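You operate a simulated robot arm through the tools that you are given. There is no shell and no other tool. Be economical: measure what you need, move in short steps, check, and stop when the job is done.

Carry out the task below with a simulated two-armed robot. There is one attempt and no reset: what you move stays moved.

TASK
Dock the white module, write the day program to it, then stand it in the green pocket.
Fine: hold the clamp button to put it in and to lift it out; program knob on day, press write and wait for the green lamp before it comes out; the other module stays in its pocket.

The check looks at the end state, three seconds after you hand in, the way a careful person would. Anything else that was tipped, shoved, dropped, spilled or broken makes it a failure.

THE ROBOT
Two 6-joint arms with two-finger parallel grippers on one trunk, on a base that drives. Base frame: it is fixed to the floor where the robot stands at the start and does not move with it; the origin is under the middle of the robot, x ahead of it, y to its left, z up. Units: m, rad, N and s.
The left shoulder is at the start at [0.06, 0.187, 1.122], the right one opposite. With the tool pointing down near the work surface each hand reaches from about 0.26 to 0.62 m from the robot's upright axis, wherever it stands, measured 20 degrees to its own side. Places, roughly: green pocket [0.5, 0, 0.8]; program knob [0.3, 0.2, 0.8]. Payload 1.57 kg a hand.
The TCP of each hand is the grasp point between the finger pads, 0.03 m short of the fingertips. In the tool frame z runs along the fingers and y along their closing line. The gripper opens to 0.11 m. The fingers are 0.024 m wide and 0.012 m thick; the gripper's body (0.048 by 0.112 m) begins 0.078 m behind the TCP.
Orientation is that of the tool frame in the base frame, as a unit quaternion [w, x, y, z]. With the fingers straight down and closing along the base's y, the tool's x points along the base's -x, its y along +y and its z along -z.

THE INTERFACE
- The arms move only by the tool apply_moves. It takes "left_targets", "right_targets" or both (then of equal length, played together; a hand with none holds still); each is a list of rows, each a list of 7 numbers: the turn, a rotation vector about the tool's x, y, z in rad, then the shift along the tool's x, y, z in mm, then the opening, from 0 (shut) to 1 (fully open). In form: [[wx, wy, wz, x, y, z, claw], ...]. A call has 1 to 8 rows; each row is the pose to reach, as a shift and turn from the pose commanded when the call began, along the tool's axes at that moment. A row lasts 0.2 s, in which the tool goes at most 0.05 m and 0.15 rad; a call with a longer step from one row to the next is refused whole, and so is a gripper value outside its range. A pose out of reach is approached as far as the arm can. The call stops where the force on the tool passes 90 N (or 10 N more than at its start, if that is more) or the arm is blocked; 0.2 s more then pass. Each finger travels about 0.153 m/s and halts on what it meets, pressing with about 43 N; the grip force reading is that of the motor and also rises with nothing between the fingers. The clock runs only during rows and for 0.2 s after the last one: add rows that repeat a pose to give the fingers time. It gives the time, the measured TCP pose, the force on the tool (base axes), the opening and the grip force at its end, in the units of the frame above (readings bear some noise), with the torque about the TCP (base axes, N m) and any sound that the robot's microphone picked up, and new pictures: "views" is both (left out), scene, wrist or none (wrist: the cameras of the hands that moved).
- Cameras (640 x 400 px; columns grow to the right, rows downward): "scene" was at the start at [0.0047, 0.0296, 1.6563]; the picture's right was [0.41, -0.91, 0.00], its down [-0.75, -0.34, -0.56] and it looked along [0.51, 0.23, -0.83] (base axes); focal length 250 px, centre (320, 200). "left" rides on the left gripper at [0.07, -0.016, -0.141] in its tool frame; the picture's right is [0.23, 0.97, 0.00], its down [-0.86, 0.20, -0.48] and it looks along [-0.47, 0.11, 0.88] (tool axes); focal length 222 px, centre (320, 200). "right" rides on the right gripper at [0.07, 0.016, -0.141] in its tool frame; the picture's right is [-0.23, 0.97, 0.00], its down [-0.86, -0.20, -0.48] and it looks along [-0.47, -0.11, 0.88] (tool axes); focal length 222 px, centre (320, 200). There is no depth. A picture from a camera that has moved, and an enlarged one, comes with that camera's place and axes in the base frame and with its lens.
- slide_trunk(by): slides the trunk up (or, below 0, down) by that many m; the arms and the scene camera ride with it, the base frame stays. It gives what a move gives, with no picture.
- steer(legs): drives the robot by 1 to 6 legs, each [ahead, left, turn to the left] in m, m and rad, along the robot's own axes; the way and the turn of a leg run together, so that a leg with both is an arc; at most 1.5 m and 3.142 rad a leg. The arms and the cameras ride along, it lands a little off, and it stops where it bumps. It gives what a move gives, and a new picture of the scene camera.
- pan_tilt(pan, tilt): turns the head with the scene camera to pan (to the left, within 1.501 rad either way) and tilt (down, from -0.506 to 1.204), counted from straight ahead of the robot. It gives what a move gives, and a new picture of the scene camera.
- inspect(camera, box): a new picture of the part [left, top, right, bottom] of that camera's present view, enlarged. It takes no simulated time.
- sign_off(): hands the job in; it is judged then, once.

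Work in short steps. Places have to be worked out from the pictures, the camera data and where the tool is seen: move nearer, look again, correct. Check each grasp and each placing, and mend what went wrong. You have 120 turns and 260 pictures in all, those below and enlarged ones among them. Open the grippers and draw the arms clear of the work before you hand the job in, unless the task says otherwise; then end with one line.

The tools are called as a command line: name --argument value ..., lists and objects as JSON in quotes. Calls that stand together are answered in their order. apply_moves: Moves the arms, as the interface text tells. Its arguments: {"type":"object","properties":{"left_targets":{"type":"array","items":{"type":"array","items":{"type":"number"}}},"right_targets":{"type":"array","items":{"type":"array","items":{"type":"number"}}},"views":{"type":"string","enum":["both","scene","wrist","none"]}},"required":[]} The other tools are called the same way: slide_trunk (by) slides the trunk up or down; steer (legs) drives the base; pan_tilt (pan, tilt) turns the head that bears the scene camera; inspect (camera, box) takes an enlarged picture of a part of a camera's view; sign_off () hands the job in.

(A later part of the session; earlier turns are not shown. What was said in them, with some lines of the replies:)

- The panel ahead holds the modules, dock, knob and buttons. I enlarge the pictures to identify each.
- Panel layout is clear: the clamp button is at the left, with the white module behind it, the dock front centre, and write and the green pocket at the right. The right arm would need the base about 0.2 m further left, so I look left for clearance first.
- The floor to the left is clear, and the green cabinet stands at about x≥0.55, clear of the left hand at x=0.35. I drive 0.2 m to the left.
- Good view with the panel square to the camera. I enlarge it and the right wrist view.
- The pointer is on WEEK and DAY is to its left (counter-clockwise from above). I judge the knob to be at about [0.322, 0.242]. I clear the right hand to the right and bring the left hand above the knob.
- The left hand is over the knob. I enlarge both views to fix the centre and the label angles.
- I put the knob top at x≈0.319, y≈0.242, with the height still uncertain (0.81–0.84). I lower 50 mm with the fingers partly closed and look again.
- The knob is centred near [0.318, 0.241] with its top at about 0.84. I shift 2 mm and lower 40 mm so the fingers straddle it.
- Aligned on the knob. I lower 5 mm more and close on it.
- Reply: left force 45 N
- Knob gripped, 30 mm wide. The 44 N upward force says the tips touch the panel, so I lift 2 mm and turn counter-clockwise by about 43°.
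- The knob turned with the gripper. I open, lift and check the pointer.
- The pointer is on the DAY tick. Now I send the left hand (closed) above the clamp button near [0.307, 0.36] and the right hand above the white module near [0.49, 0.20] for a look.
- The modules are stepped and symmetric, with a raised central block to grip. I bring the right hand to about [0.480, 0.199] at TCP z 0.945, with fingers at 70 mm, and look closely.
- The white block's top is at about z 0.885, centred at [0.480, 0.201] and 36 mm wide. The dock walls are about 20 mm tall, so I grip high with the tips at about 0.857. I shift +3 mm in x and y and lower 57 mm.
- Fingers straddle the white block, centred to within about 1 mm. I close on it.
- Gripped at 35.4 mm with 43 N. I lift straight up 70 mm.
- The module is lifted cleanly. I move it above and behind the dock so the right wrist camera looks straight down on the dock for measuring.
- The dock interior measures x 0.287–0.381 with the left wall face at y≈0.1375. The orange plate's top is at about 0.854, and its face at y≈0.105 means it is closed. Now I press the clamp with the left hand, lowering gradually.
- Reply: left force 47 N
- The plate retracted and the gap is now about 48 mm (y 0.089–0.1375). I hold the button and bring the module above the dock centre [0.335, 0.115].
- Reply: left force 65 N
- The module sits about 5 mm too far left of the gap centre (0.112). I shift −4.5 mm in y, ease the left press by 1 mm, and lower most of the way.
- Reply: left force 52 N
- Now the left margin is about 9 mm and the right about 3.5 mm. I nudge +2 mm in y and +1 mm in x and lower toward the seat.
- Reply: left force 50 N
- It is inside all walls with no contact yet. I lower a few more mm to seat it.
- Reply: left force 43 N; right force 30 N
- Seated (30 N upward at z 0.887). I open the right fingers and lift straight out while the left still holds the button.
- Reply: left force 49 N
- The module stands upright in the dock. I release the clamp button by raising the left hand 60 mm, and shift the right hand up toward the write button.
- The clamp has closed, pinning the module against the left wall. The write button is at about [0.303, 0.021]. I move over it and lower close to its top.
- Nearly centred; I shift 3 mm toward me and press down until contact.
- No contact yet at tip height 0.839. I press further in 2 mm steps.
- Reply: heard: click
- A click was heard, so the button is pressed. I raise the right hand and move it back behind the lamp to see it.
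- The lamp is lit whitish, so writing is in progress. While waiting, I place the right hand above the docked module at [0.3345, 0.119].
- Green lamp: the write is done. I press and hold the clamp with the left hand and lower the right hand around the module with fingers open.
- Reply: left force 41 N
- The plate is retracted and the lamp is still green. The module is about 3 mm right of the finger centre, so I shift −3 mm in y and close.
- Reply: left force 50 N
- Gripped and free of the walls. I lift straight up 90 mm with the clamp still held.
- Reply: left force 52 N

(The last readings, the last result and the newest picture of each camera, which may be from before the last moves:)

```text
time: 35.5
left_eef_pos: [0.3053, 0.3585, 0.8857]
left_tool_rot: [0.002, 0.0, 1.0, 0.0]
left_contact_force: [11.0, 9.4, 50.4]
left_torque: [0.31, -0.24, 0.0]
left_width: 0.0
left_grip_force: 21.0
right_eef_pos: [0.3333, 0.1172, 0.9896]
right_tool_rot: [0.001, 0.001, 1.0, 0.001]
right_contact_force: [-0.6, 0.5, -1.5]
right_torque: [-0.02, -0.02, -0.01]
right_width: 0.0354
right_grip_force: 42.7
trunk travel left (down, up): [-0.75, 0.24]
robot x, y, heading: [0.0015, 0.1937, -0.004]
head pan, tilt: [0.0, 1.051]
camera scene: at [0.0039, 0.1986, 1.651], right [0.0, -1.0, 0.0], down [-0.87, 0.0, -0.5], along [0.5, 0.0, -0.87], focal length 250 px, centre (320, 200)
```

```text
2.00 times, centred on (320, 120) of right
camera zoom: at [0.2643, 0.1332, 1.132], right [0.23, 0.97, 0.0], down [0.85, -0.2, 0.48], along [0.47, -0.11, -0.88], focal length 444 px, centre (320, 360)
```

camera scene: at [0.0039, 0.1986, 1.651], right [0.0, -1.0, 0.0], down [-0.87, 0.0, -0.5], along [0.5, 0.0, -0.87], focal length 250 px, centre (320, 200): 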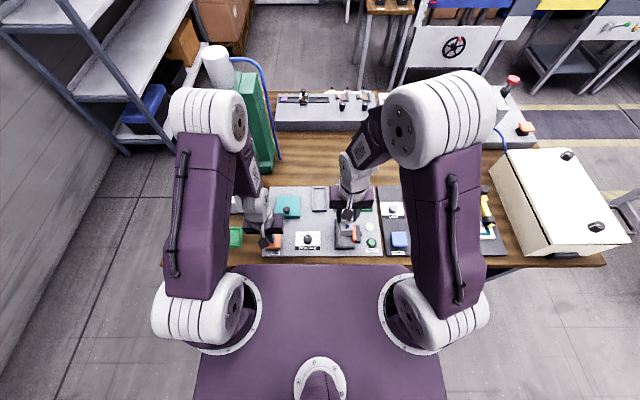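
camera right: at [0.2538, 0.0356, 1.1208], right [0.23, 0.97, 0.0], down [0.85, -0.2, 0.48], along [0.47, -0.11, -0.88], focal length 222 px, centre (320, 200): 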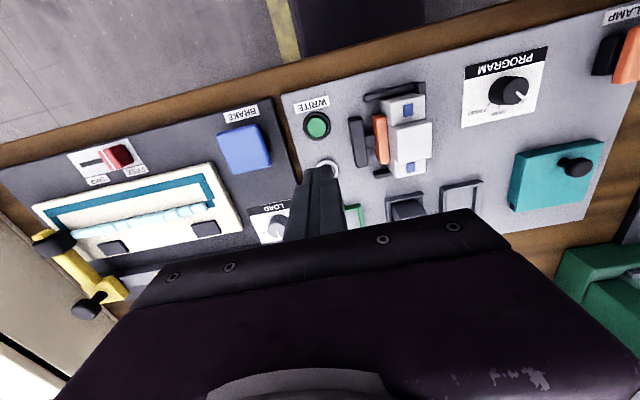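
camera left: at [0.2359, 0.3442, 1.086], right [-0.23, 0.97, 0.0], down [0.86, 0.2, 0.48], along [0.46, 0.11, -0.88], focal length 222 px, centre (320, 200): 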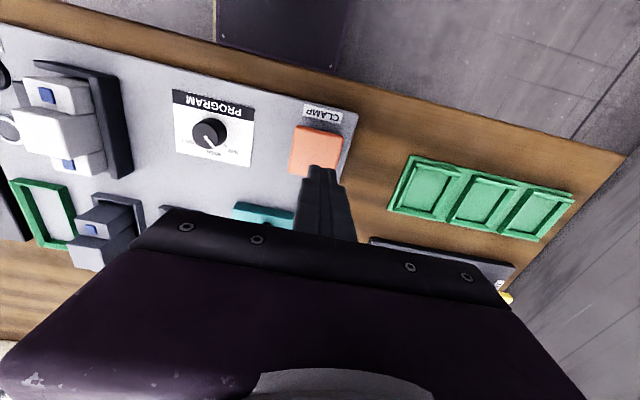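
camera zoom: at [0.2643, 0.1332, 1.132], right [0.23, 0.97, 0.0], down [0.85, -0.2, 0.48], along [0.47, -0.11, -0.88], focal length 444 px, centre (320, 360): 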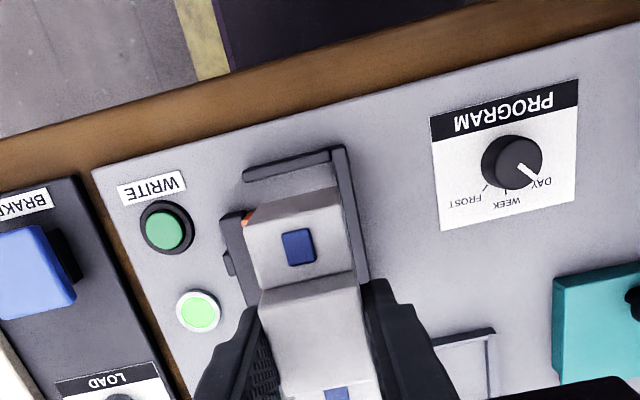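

The module is out. I release the clamp, and carry the module past the green pocket so the wrist camera looks down on it.

apply_moves --left_targets '[[0, 0, 0, 0, 0, -20, 0], [0, 0, 0, 0, 0, -50, 0], [0, 0, 0, 0, 0, -90, 0], [0, 0, 0, 0, 0, -90, 0], [0, 0, 0, 0, 0, -90, 0], [0, 0, 0, 0, 0, -90, 0], [0, 0, 0, 0, 0, -90, 0]]' --right_targets '[[0, 0, 0, -20, -14, -10, 0.25], [0, 0, 0, -58, -36, -15, 0.25], [0, 0, 0, -98, -58, -15, 0.25], [0, 0, 0, -138, -78, -15, 0.25], [0, 0, 0, -178, -86, -15, 0.25], [0, 0, 0, -215, -86, -15, 0.25], [0, 0, 0, -220, -86, -15, 0.25]]' --views "wrist"

inspect --camera "right" --box '[200, 0, 440, 150]'

inspect --camera "scene" --box '[330, 175, 394, 215]'

```text
time: 37.1
left_eef_pos: [0.3051, 0.3601, 0.976]
left_tool_rot: [0.0, 0.0, 1.0, -0.001]
left_contact_force: [0.2, -0.1, 0.6]
left_torque: [0.0, -0.04, -0.02]
left_width: 0.0
left_grip_force: 21.0
right_eef_pos: [0.5549, 0.0283, 1.004]
right_tool_rot: [0.0, 0.003, 1.0, -0.001]
right_contact_force: [0.5, 0.3, -1.4]
right_torque: [0.01, 0.02, 0.02]
right_width: 0.0353
right_grip_force: 42.1
trunk travel left (down, up): [-0.75, 0.24]
robot x, y, heading: [0.0015, 0.2014, -0.001]
head pan, tilt: [0.0, 1.051]
camera right: at [0.4855, 0.0455, 1.146], right [0.23, 0.97, 0.0], down [0.85, -0.2, 0.48], along [0.46, -0.11, -0.88], focal length 222 px, centre (320, 200)
camera left: at [0.2361, 0.3432, 1.1181], right [-0.23, 0.97, 0.0], down [0.85, 0.2, 0.48], along [0.47, 0.11, -0.88], focal length 222 px, centre (320, 200)
```

right: 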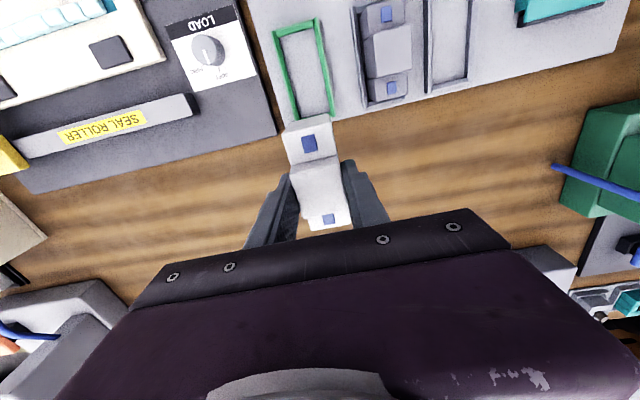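
left: 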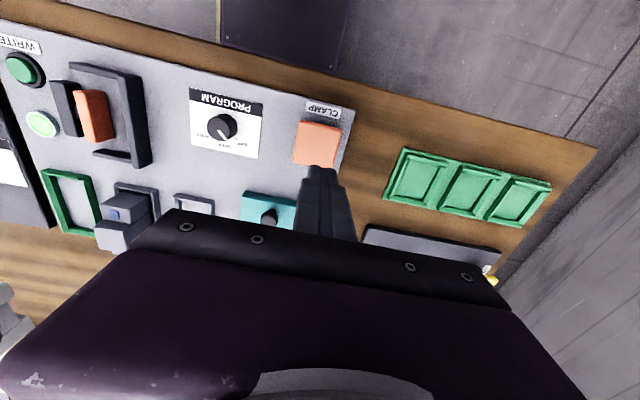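

```text
2.67 times, centred on (320, 75) of right
camera zoom: at [0.4855, 0.0455, 1.146], right [0.23, 0.97, 0.0], down [0.85, -0.2, 0.48], along [0.46, -0.11, -0.88], focal length 592 px, centre (320, 533)
```

zoom: 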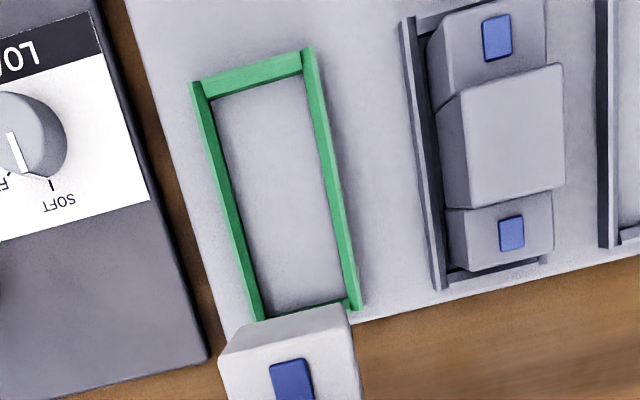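

```text
10.00 times, centred on (362, 195) of scene
camera zoom: at [0.0064, 0.1985, 1.651], right [0.0, -1.0, 0.0], down [-0.87, 0.0, -0.5], along [0.5, 0.0, -0.87], focal length 2495 px, centre (-100, 250)
```

zoom: 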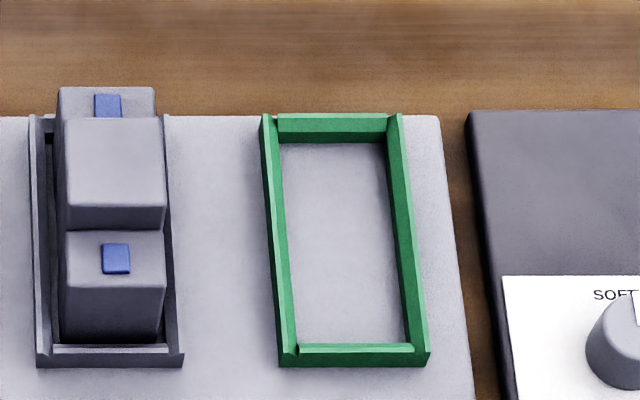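

The green pocket interior is x 0.4325–0.526 and y 0.009–0.053, centred at about [0.479, 0.031], with walls about 9 mm tall. I bring the module above it at TCP z 0.945.

apply_moves --right_targets '[[0, 0, 0, 30, 0, 0, 0.25], [0, 0, 0, 60, 0, 0, 0.25], [0, 0, 0, 77, 1, 20, 0.25], [0, 0, 0, 77, 1, 45, 0.25], [0, 0, 0, 77, 1, 59, 0.25], [0, 0, 0, 77, 1, 59, 0.25]]' --views "none"

inspect --camera "right" --box '[200, 70, 440, 220]'

inspect --camera "scene" --box '[330, 175, 394, 215]'

```text
time: 38.5
left_eef_pos: [0.3051, 0.3592, 0.9777]
left_tool_rot: [0.0, -0.001, 1.0, 0.0]
left_contact_force: [0.6, 0.4, -0.1]
left_torque: [0.0, -0.03, -0.01]
left_width: 0.0001
left_grip_force: 21.1
right_eef_pos: [0.4774, 0.032, 0.9437]
right_tool_rot: [0.0, 0.002, 1.0, 0.0]
right_contact_force: [-0.9, 1.1, -1.0]
right_torque: [0.03, 0.01, 0.03]
right_width: 0.0353
right_grip_force: 42.3
trunk travel left (down, up): [-0.75, 0.24]
robot x, y, heading: [-0.0003, 0.2007, 0.001]
head pan, tilt: [0.0, 1.051]
```

```text
2.67 times, centred on (320, 145) of right
camera zoom: at [0.4088, 0.0477, 1.0867], right [0.23, 0.97, 0.0], down [0.85, -0.2, 0.48], along [0.47, -0.11, -0.88], focal length 592 px, centre (320, 347)
```

zoom: 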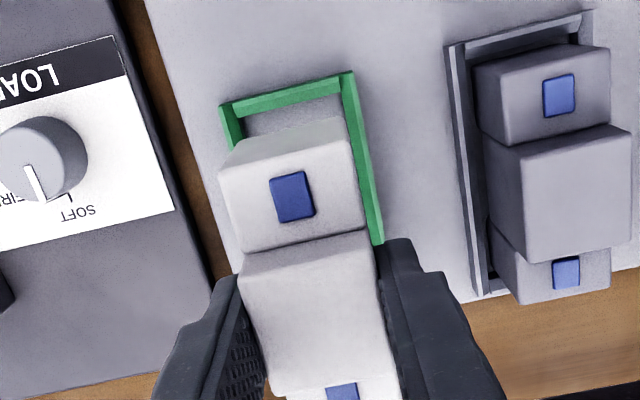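

```text
10.00 times, centred on (362, 195) of scene
camera zoom: at [0.0066, 0.1987, 1.651], right [0.0, -1.0, 0.0], down [-0.87, 0.0, -0.5], along [0.5, 0.0, -0.87], focal length 2495 px, centre (-100, 250)
```

zoom: 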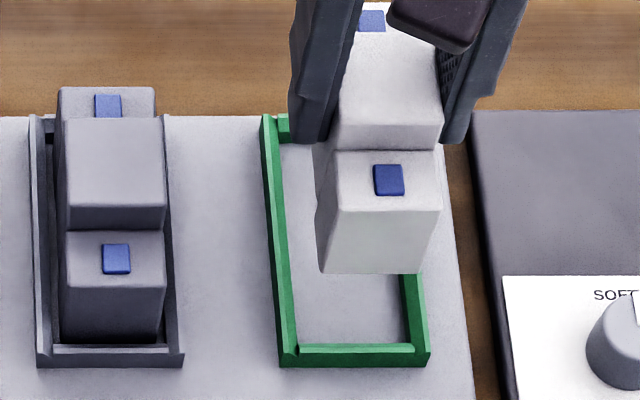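

Bottom of the module: x 0.4367–0.523, y 0.015–0.051, so it needs −2 mm in y. I shift and lower to just above the pocket walls.

apply_moves --right_targets '[[0, 0, 0, 0, -2, 10, 0.25], [0, 0, 0, 0, -2, 28, 0.25], [0, 0, 0, 0, -2, 41, 0.25], [0, 0, 0, 0, -2, 41, 0.25]]' --views "none"

inspect --camera "right" --box '[200, 70, 440, 220]'

inspect --camera "scene" --box '[330, 175, 394, 215]'

```text
time: 39.5
left_eef_pos: [0.3067, 0.3587, 0.9766]
left_tool_rot: [0.001, -0.001, 1.0, 0.0]
left_contact_force: [-0.9, 0.9, 0.4]
left_torque: [0.01, -0.01, 0.0]
left_width: 0.0
left_grip_force: 21.2
right_eef_pos: [0.4777, 0.0287, 0.9034]
right_tool_rot: [0.0, 0.001, 1.0, 0.0]
right_contact_force: [0.7, 0.3, -1.7]
right_torque: [0.02, 0.01, 0.0]
right_width: 0.0351
right_grip_force: 42.4
trunk travel left (down, up): [-0.75, 0.24]
robot x, y, heading: [-0.0033, 0.2001, -0.001]
head pan, tilt: [0.0, 1.051]
```

```text
2.67 times, centred on (320, 145) of right
camera zoom: at [0.4092, 0.0445, 1.0464], right [0.23, 0.97, 0.0], down [0.85, -0.2, 0.48], along [0.47, -0.11, -0.88], focal length 592 px, centre (320, 347)
```

zoom: 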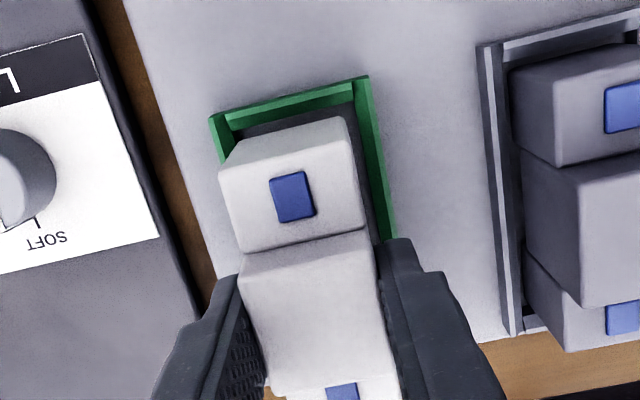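

```text
10.00 times, centred on (362, 195) of scene
camera zoom: at [0.0065, 0.1986, 1.651], right [0.0, -1.0, 0.0], down [-0.87, 0.0, -0.5], along [0.5, 0.0, -0.87], focal length 2495 px, centre (-100, 250)
```

zoom: 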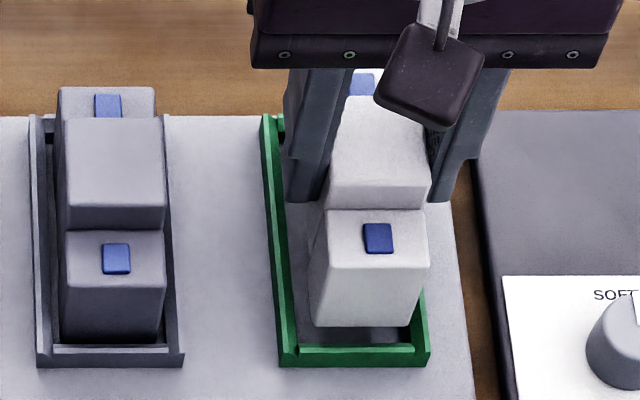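

Aligned to within 2 mm. I nudge +1.5 mm in y and lower to seat.

apply_moves --right_targets '[[0, 0, 0, 0, 1.5, 3, 0.25], [0, 0, 0, 0, 1.5, 9, 0.25], [0, 0, 0, 0, 1.5, 13, 0.25], [0, 0, 0, 0, 1.5, 15, 0.25], [0, 0, 0, 0, 1.5, 16, 0.25]]' --views "none"

inspect --camera "scene" --box '[330, 175, 394, 215]'

```text
time: 40.7
left_eef_pos: [0.3053, 0.3597, 0.9776]
left_tool_rot: [0.001, 0.0, 1.0, 0.0]
left_contact_force: [1.3, 0.7, 0.9]
left_torque: [0.01, 0.0, -0.02]
left_width: 0.0
left_grip_force: 20.9
right_eef_pos: [0.4776, 0.0307, 0.8889]
right_tool_rot: [0.001, 0.002, 1.0, 0.0]
right_contact_force: [-0.7, -2.2, 9.3]
right_torque: [-0.07, -0.18, -0.03]
right_width: 0.0351
right_grip_force: 41.9
trunk travel left (down, up): [-0.75, 0.24]
robot x, y, heading: [0.001, 0.1999, -0.002]
head pan, tilt: [0.0, 1.051]
```

```text
10.00 times, centred on (362, 195) of scene
camera zoom: at [0.0049, 0.1987, 1.6512], right [0.0, -1.0, 0.0], down [-0.87, 0.0, -0.5], along [0.5, 0.0, -0.87], focal length 2495 px, centre (-100, 250)
```

zoom: 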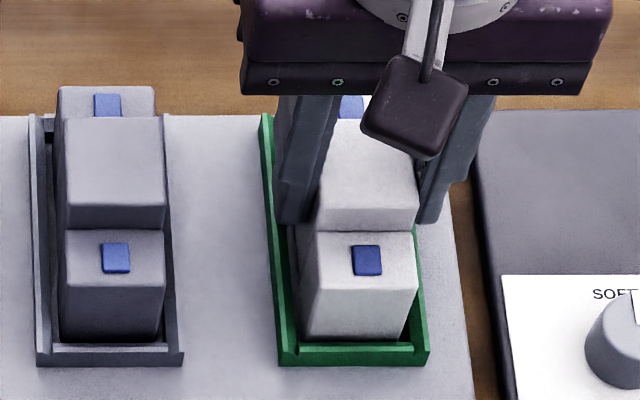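

The module has touched down inside the pocket (9 N). I open the fingers and lift straight up.

apply_moves --right_targets '[[0, 0, 0, 0, 0, 0, 0.4], [0, 0, 0, 0, 0, 0, 0.5], [0, 0, 0, 0, 0, 0, 0.5], [0, 0, 0, 0, 0, -25, 0.5], [0, 0, 0, 0, 0, -65, 0.5], [0, 0, 0, 0, 0, -110, 0.6], [0, 0, 0, 30, -40, -140, 0.8], [0, 0, 0, 60, -75, -160, 1]]' --left_targets '[[0, 0, 0, 0, 0, -20, 0], [0, 0, 0, 0, 0, -50, 0], [0, 0, 0, 0, 0, -90, 0.2], [0, 0, 0, 0, 30, -120, 0.4], [0, 0, 0, 0, 60, -140, 0.6], [0, 0, 0, 0, 90, -150, 0.8], [0, 0, 0, 0, 110, -160, 1], [0, 0, 0, 0, 110, -160, 1]]' --views "both"

inspect --camera "scene" --box '[256, 180, 384, 260]'

```text
refused: row 7 steps farther than a row can; nothing moved
```

```text
5.00 times, centred on (320, 220) of scene
camera zoom: at [0.0049, 0.1987, 1.6512], right [0.0, -1.0, 0.0], down [-0.87, 0.0, -0.5], along [0.5, 0.0, -0.87], focal length 1247 px, centre (320, 100)
```

zoom: 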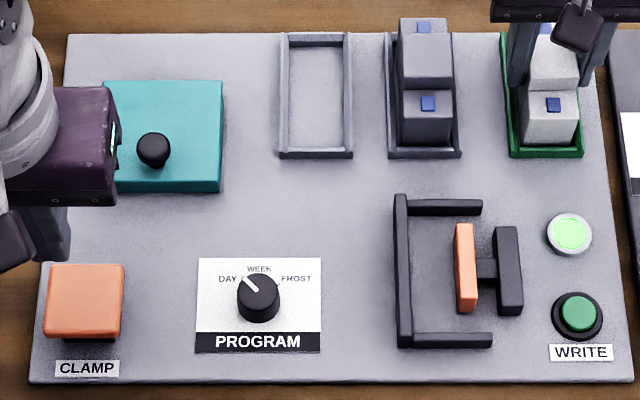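

The call was refused because one step was too long; I repeat it with shorter steps.

apply_moves --right_targets '[[0, 0, 0, 0, 0, 0, 0.4], [0, 0, 0, 0, 0, 0, 0.5], [0, 0, 0, 0, 0, 0, 0.5], [0, 0, 0, 0, 0, -25, 0.5], [0, 0, 0, 0, 0, -65, 0.5], [0, 0, 0, 0, 0, -110, 0.6], [0, 0, 0, 20, -20, -140, 0.8], [0, 0, 0, 40, -45, -160, 1]]' --left_targets '[[0, 0, 0, 0, 0, -20, 0], [0, 0, 0, 0, 0, -50, 0], [0, 0, 0, 0, 0, -90, 0.2], [0, 0, 0, 0, 30, -120, 0.4], [0, 0, 0, 0, 60, -140, 0.6], [0, 0, 0, 0, 90, -150, 0.8], [0, 0, 0, 0, 110, -160, 1], [0, 0, 0, 0, 110, -160, 1]]' --views "both"

inspect --camera "scene" --box '[256, 180, 384, 260]'

```text
time: 42.5
left_eef_pos: [0.3062, 0.4673, 1.1356]
left_tool_rot: [0.0, -0.001, 1.0, 0.001]
left_contact_force: [-0.2, -0.2, 1.0]
left_torque: [0.02, -0.03, 0.02]
left_width: 0.1103
left_grip_force: 0.1
right_eef_pos: [0.4367, -0.0147, 1.0467]
right_tool_rot: [0.0, 0.001, 1.0, 0.001]
right_contact_force: [0.1, 0.2, 0.3]
right_torque: [-0.01, 0.0, -0.01]
right_width: 0.11
right_grip_force: 0.0
trunk travel left (down, up): [-0.75, 0.24]
robot x, y, heading: [0.0015, 0.1966, -0.003]
head pan, tilt: [0.0, 1.051]
camera scene: at [0.0048, 0.1972, 1.6509], right [0.0, -1.0, 0.0], down [-0.87, 0.0, -0.5], along [0.5, 0.0, -0.87], focal length 250 px, centre (320, 200)
camera right: at [0.367, 0.0007, 1.1903], right [0.23, 0.97, 0.0], down [0.85, -0.2, 0.48], along [0.47, -0.11, -0.88], focal length 222 px, centre (320, 200)
camera left: at [0.2365, 0.4516, 1.2772], right [-0.23, 0.97, 0.0], down [0.85, 0.2, 0.48], along [0.47, 0.11, -0.88], focal length 222 px, centre (320, 200)
```

scene: 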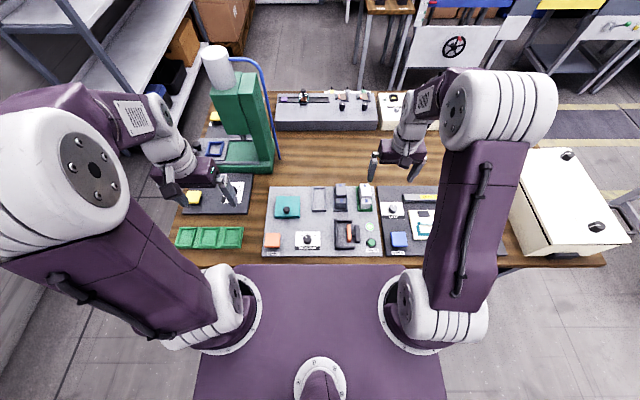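
right: 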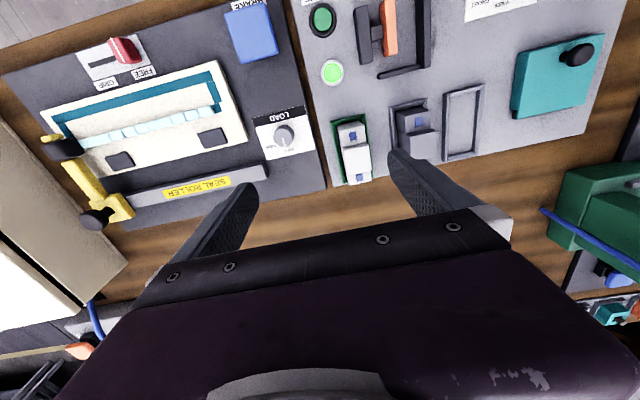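
left: 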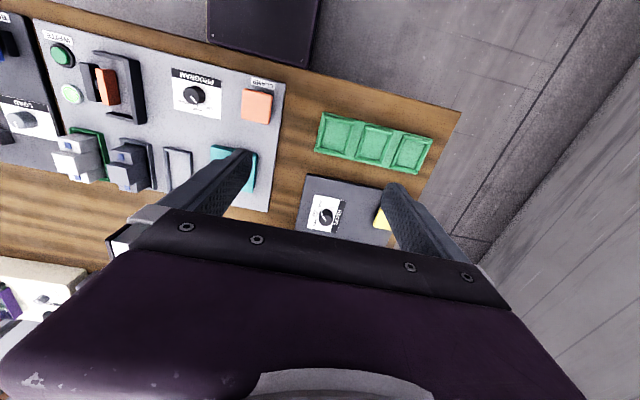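

```text
5.00 times, centred on (320, 220) of scene
camera zoom: at [0.0048, 0.1972, 1.6509], right [0.0, -1.0, 0.0], down [-0.87, 0.0, -0.5], along [0.5, 0.0, -0.87], focal length 1247 px, centre (320, 100)
```

zoom: 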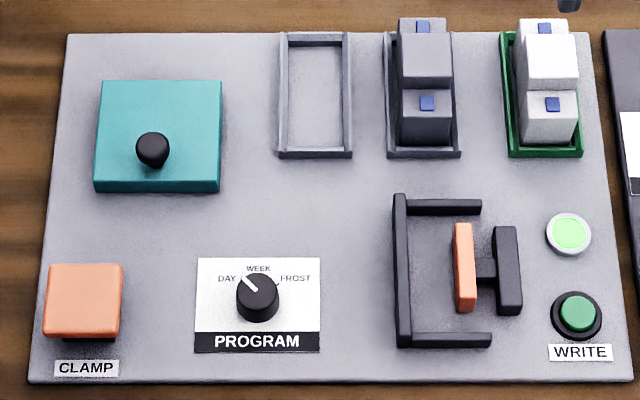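

The white module stands upright in the green pocket. The lamp is green, the knob is on DAY, the grey module is untouched, and both hands are open and clear. I hand in.

sign_off

```text
The job is handed in.
```

The white module was docked, written with the day program (the lamp turned green before it came out), and now stands in the green pocket; the grey module was left untouched, and the job is handed in.
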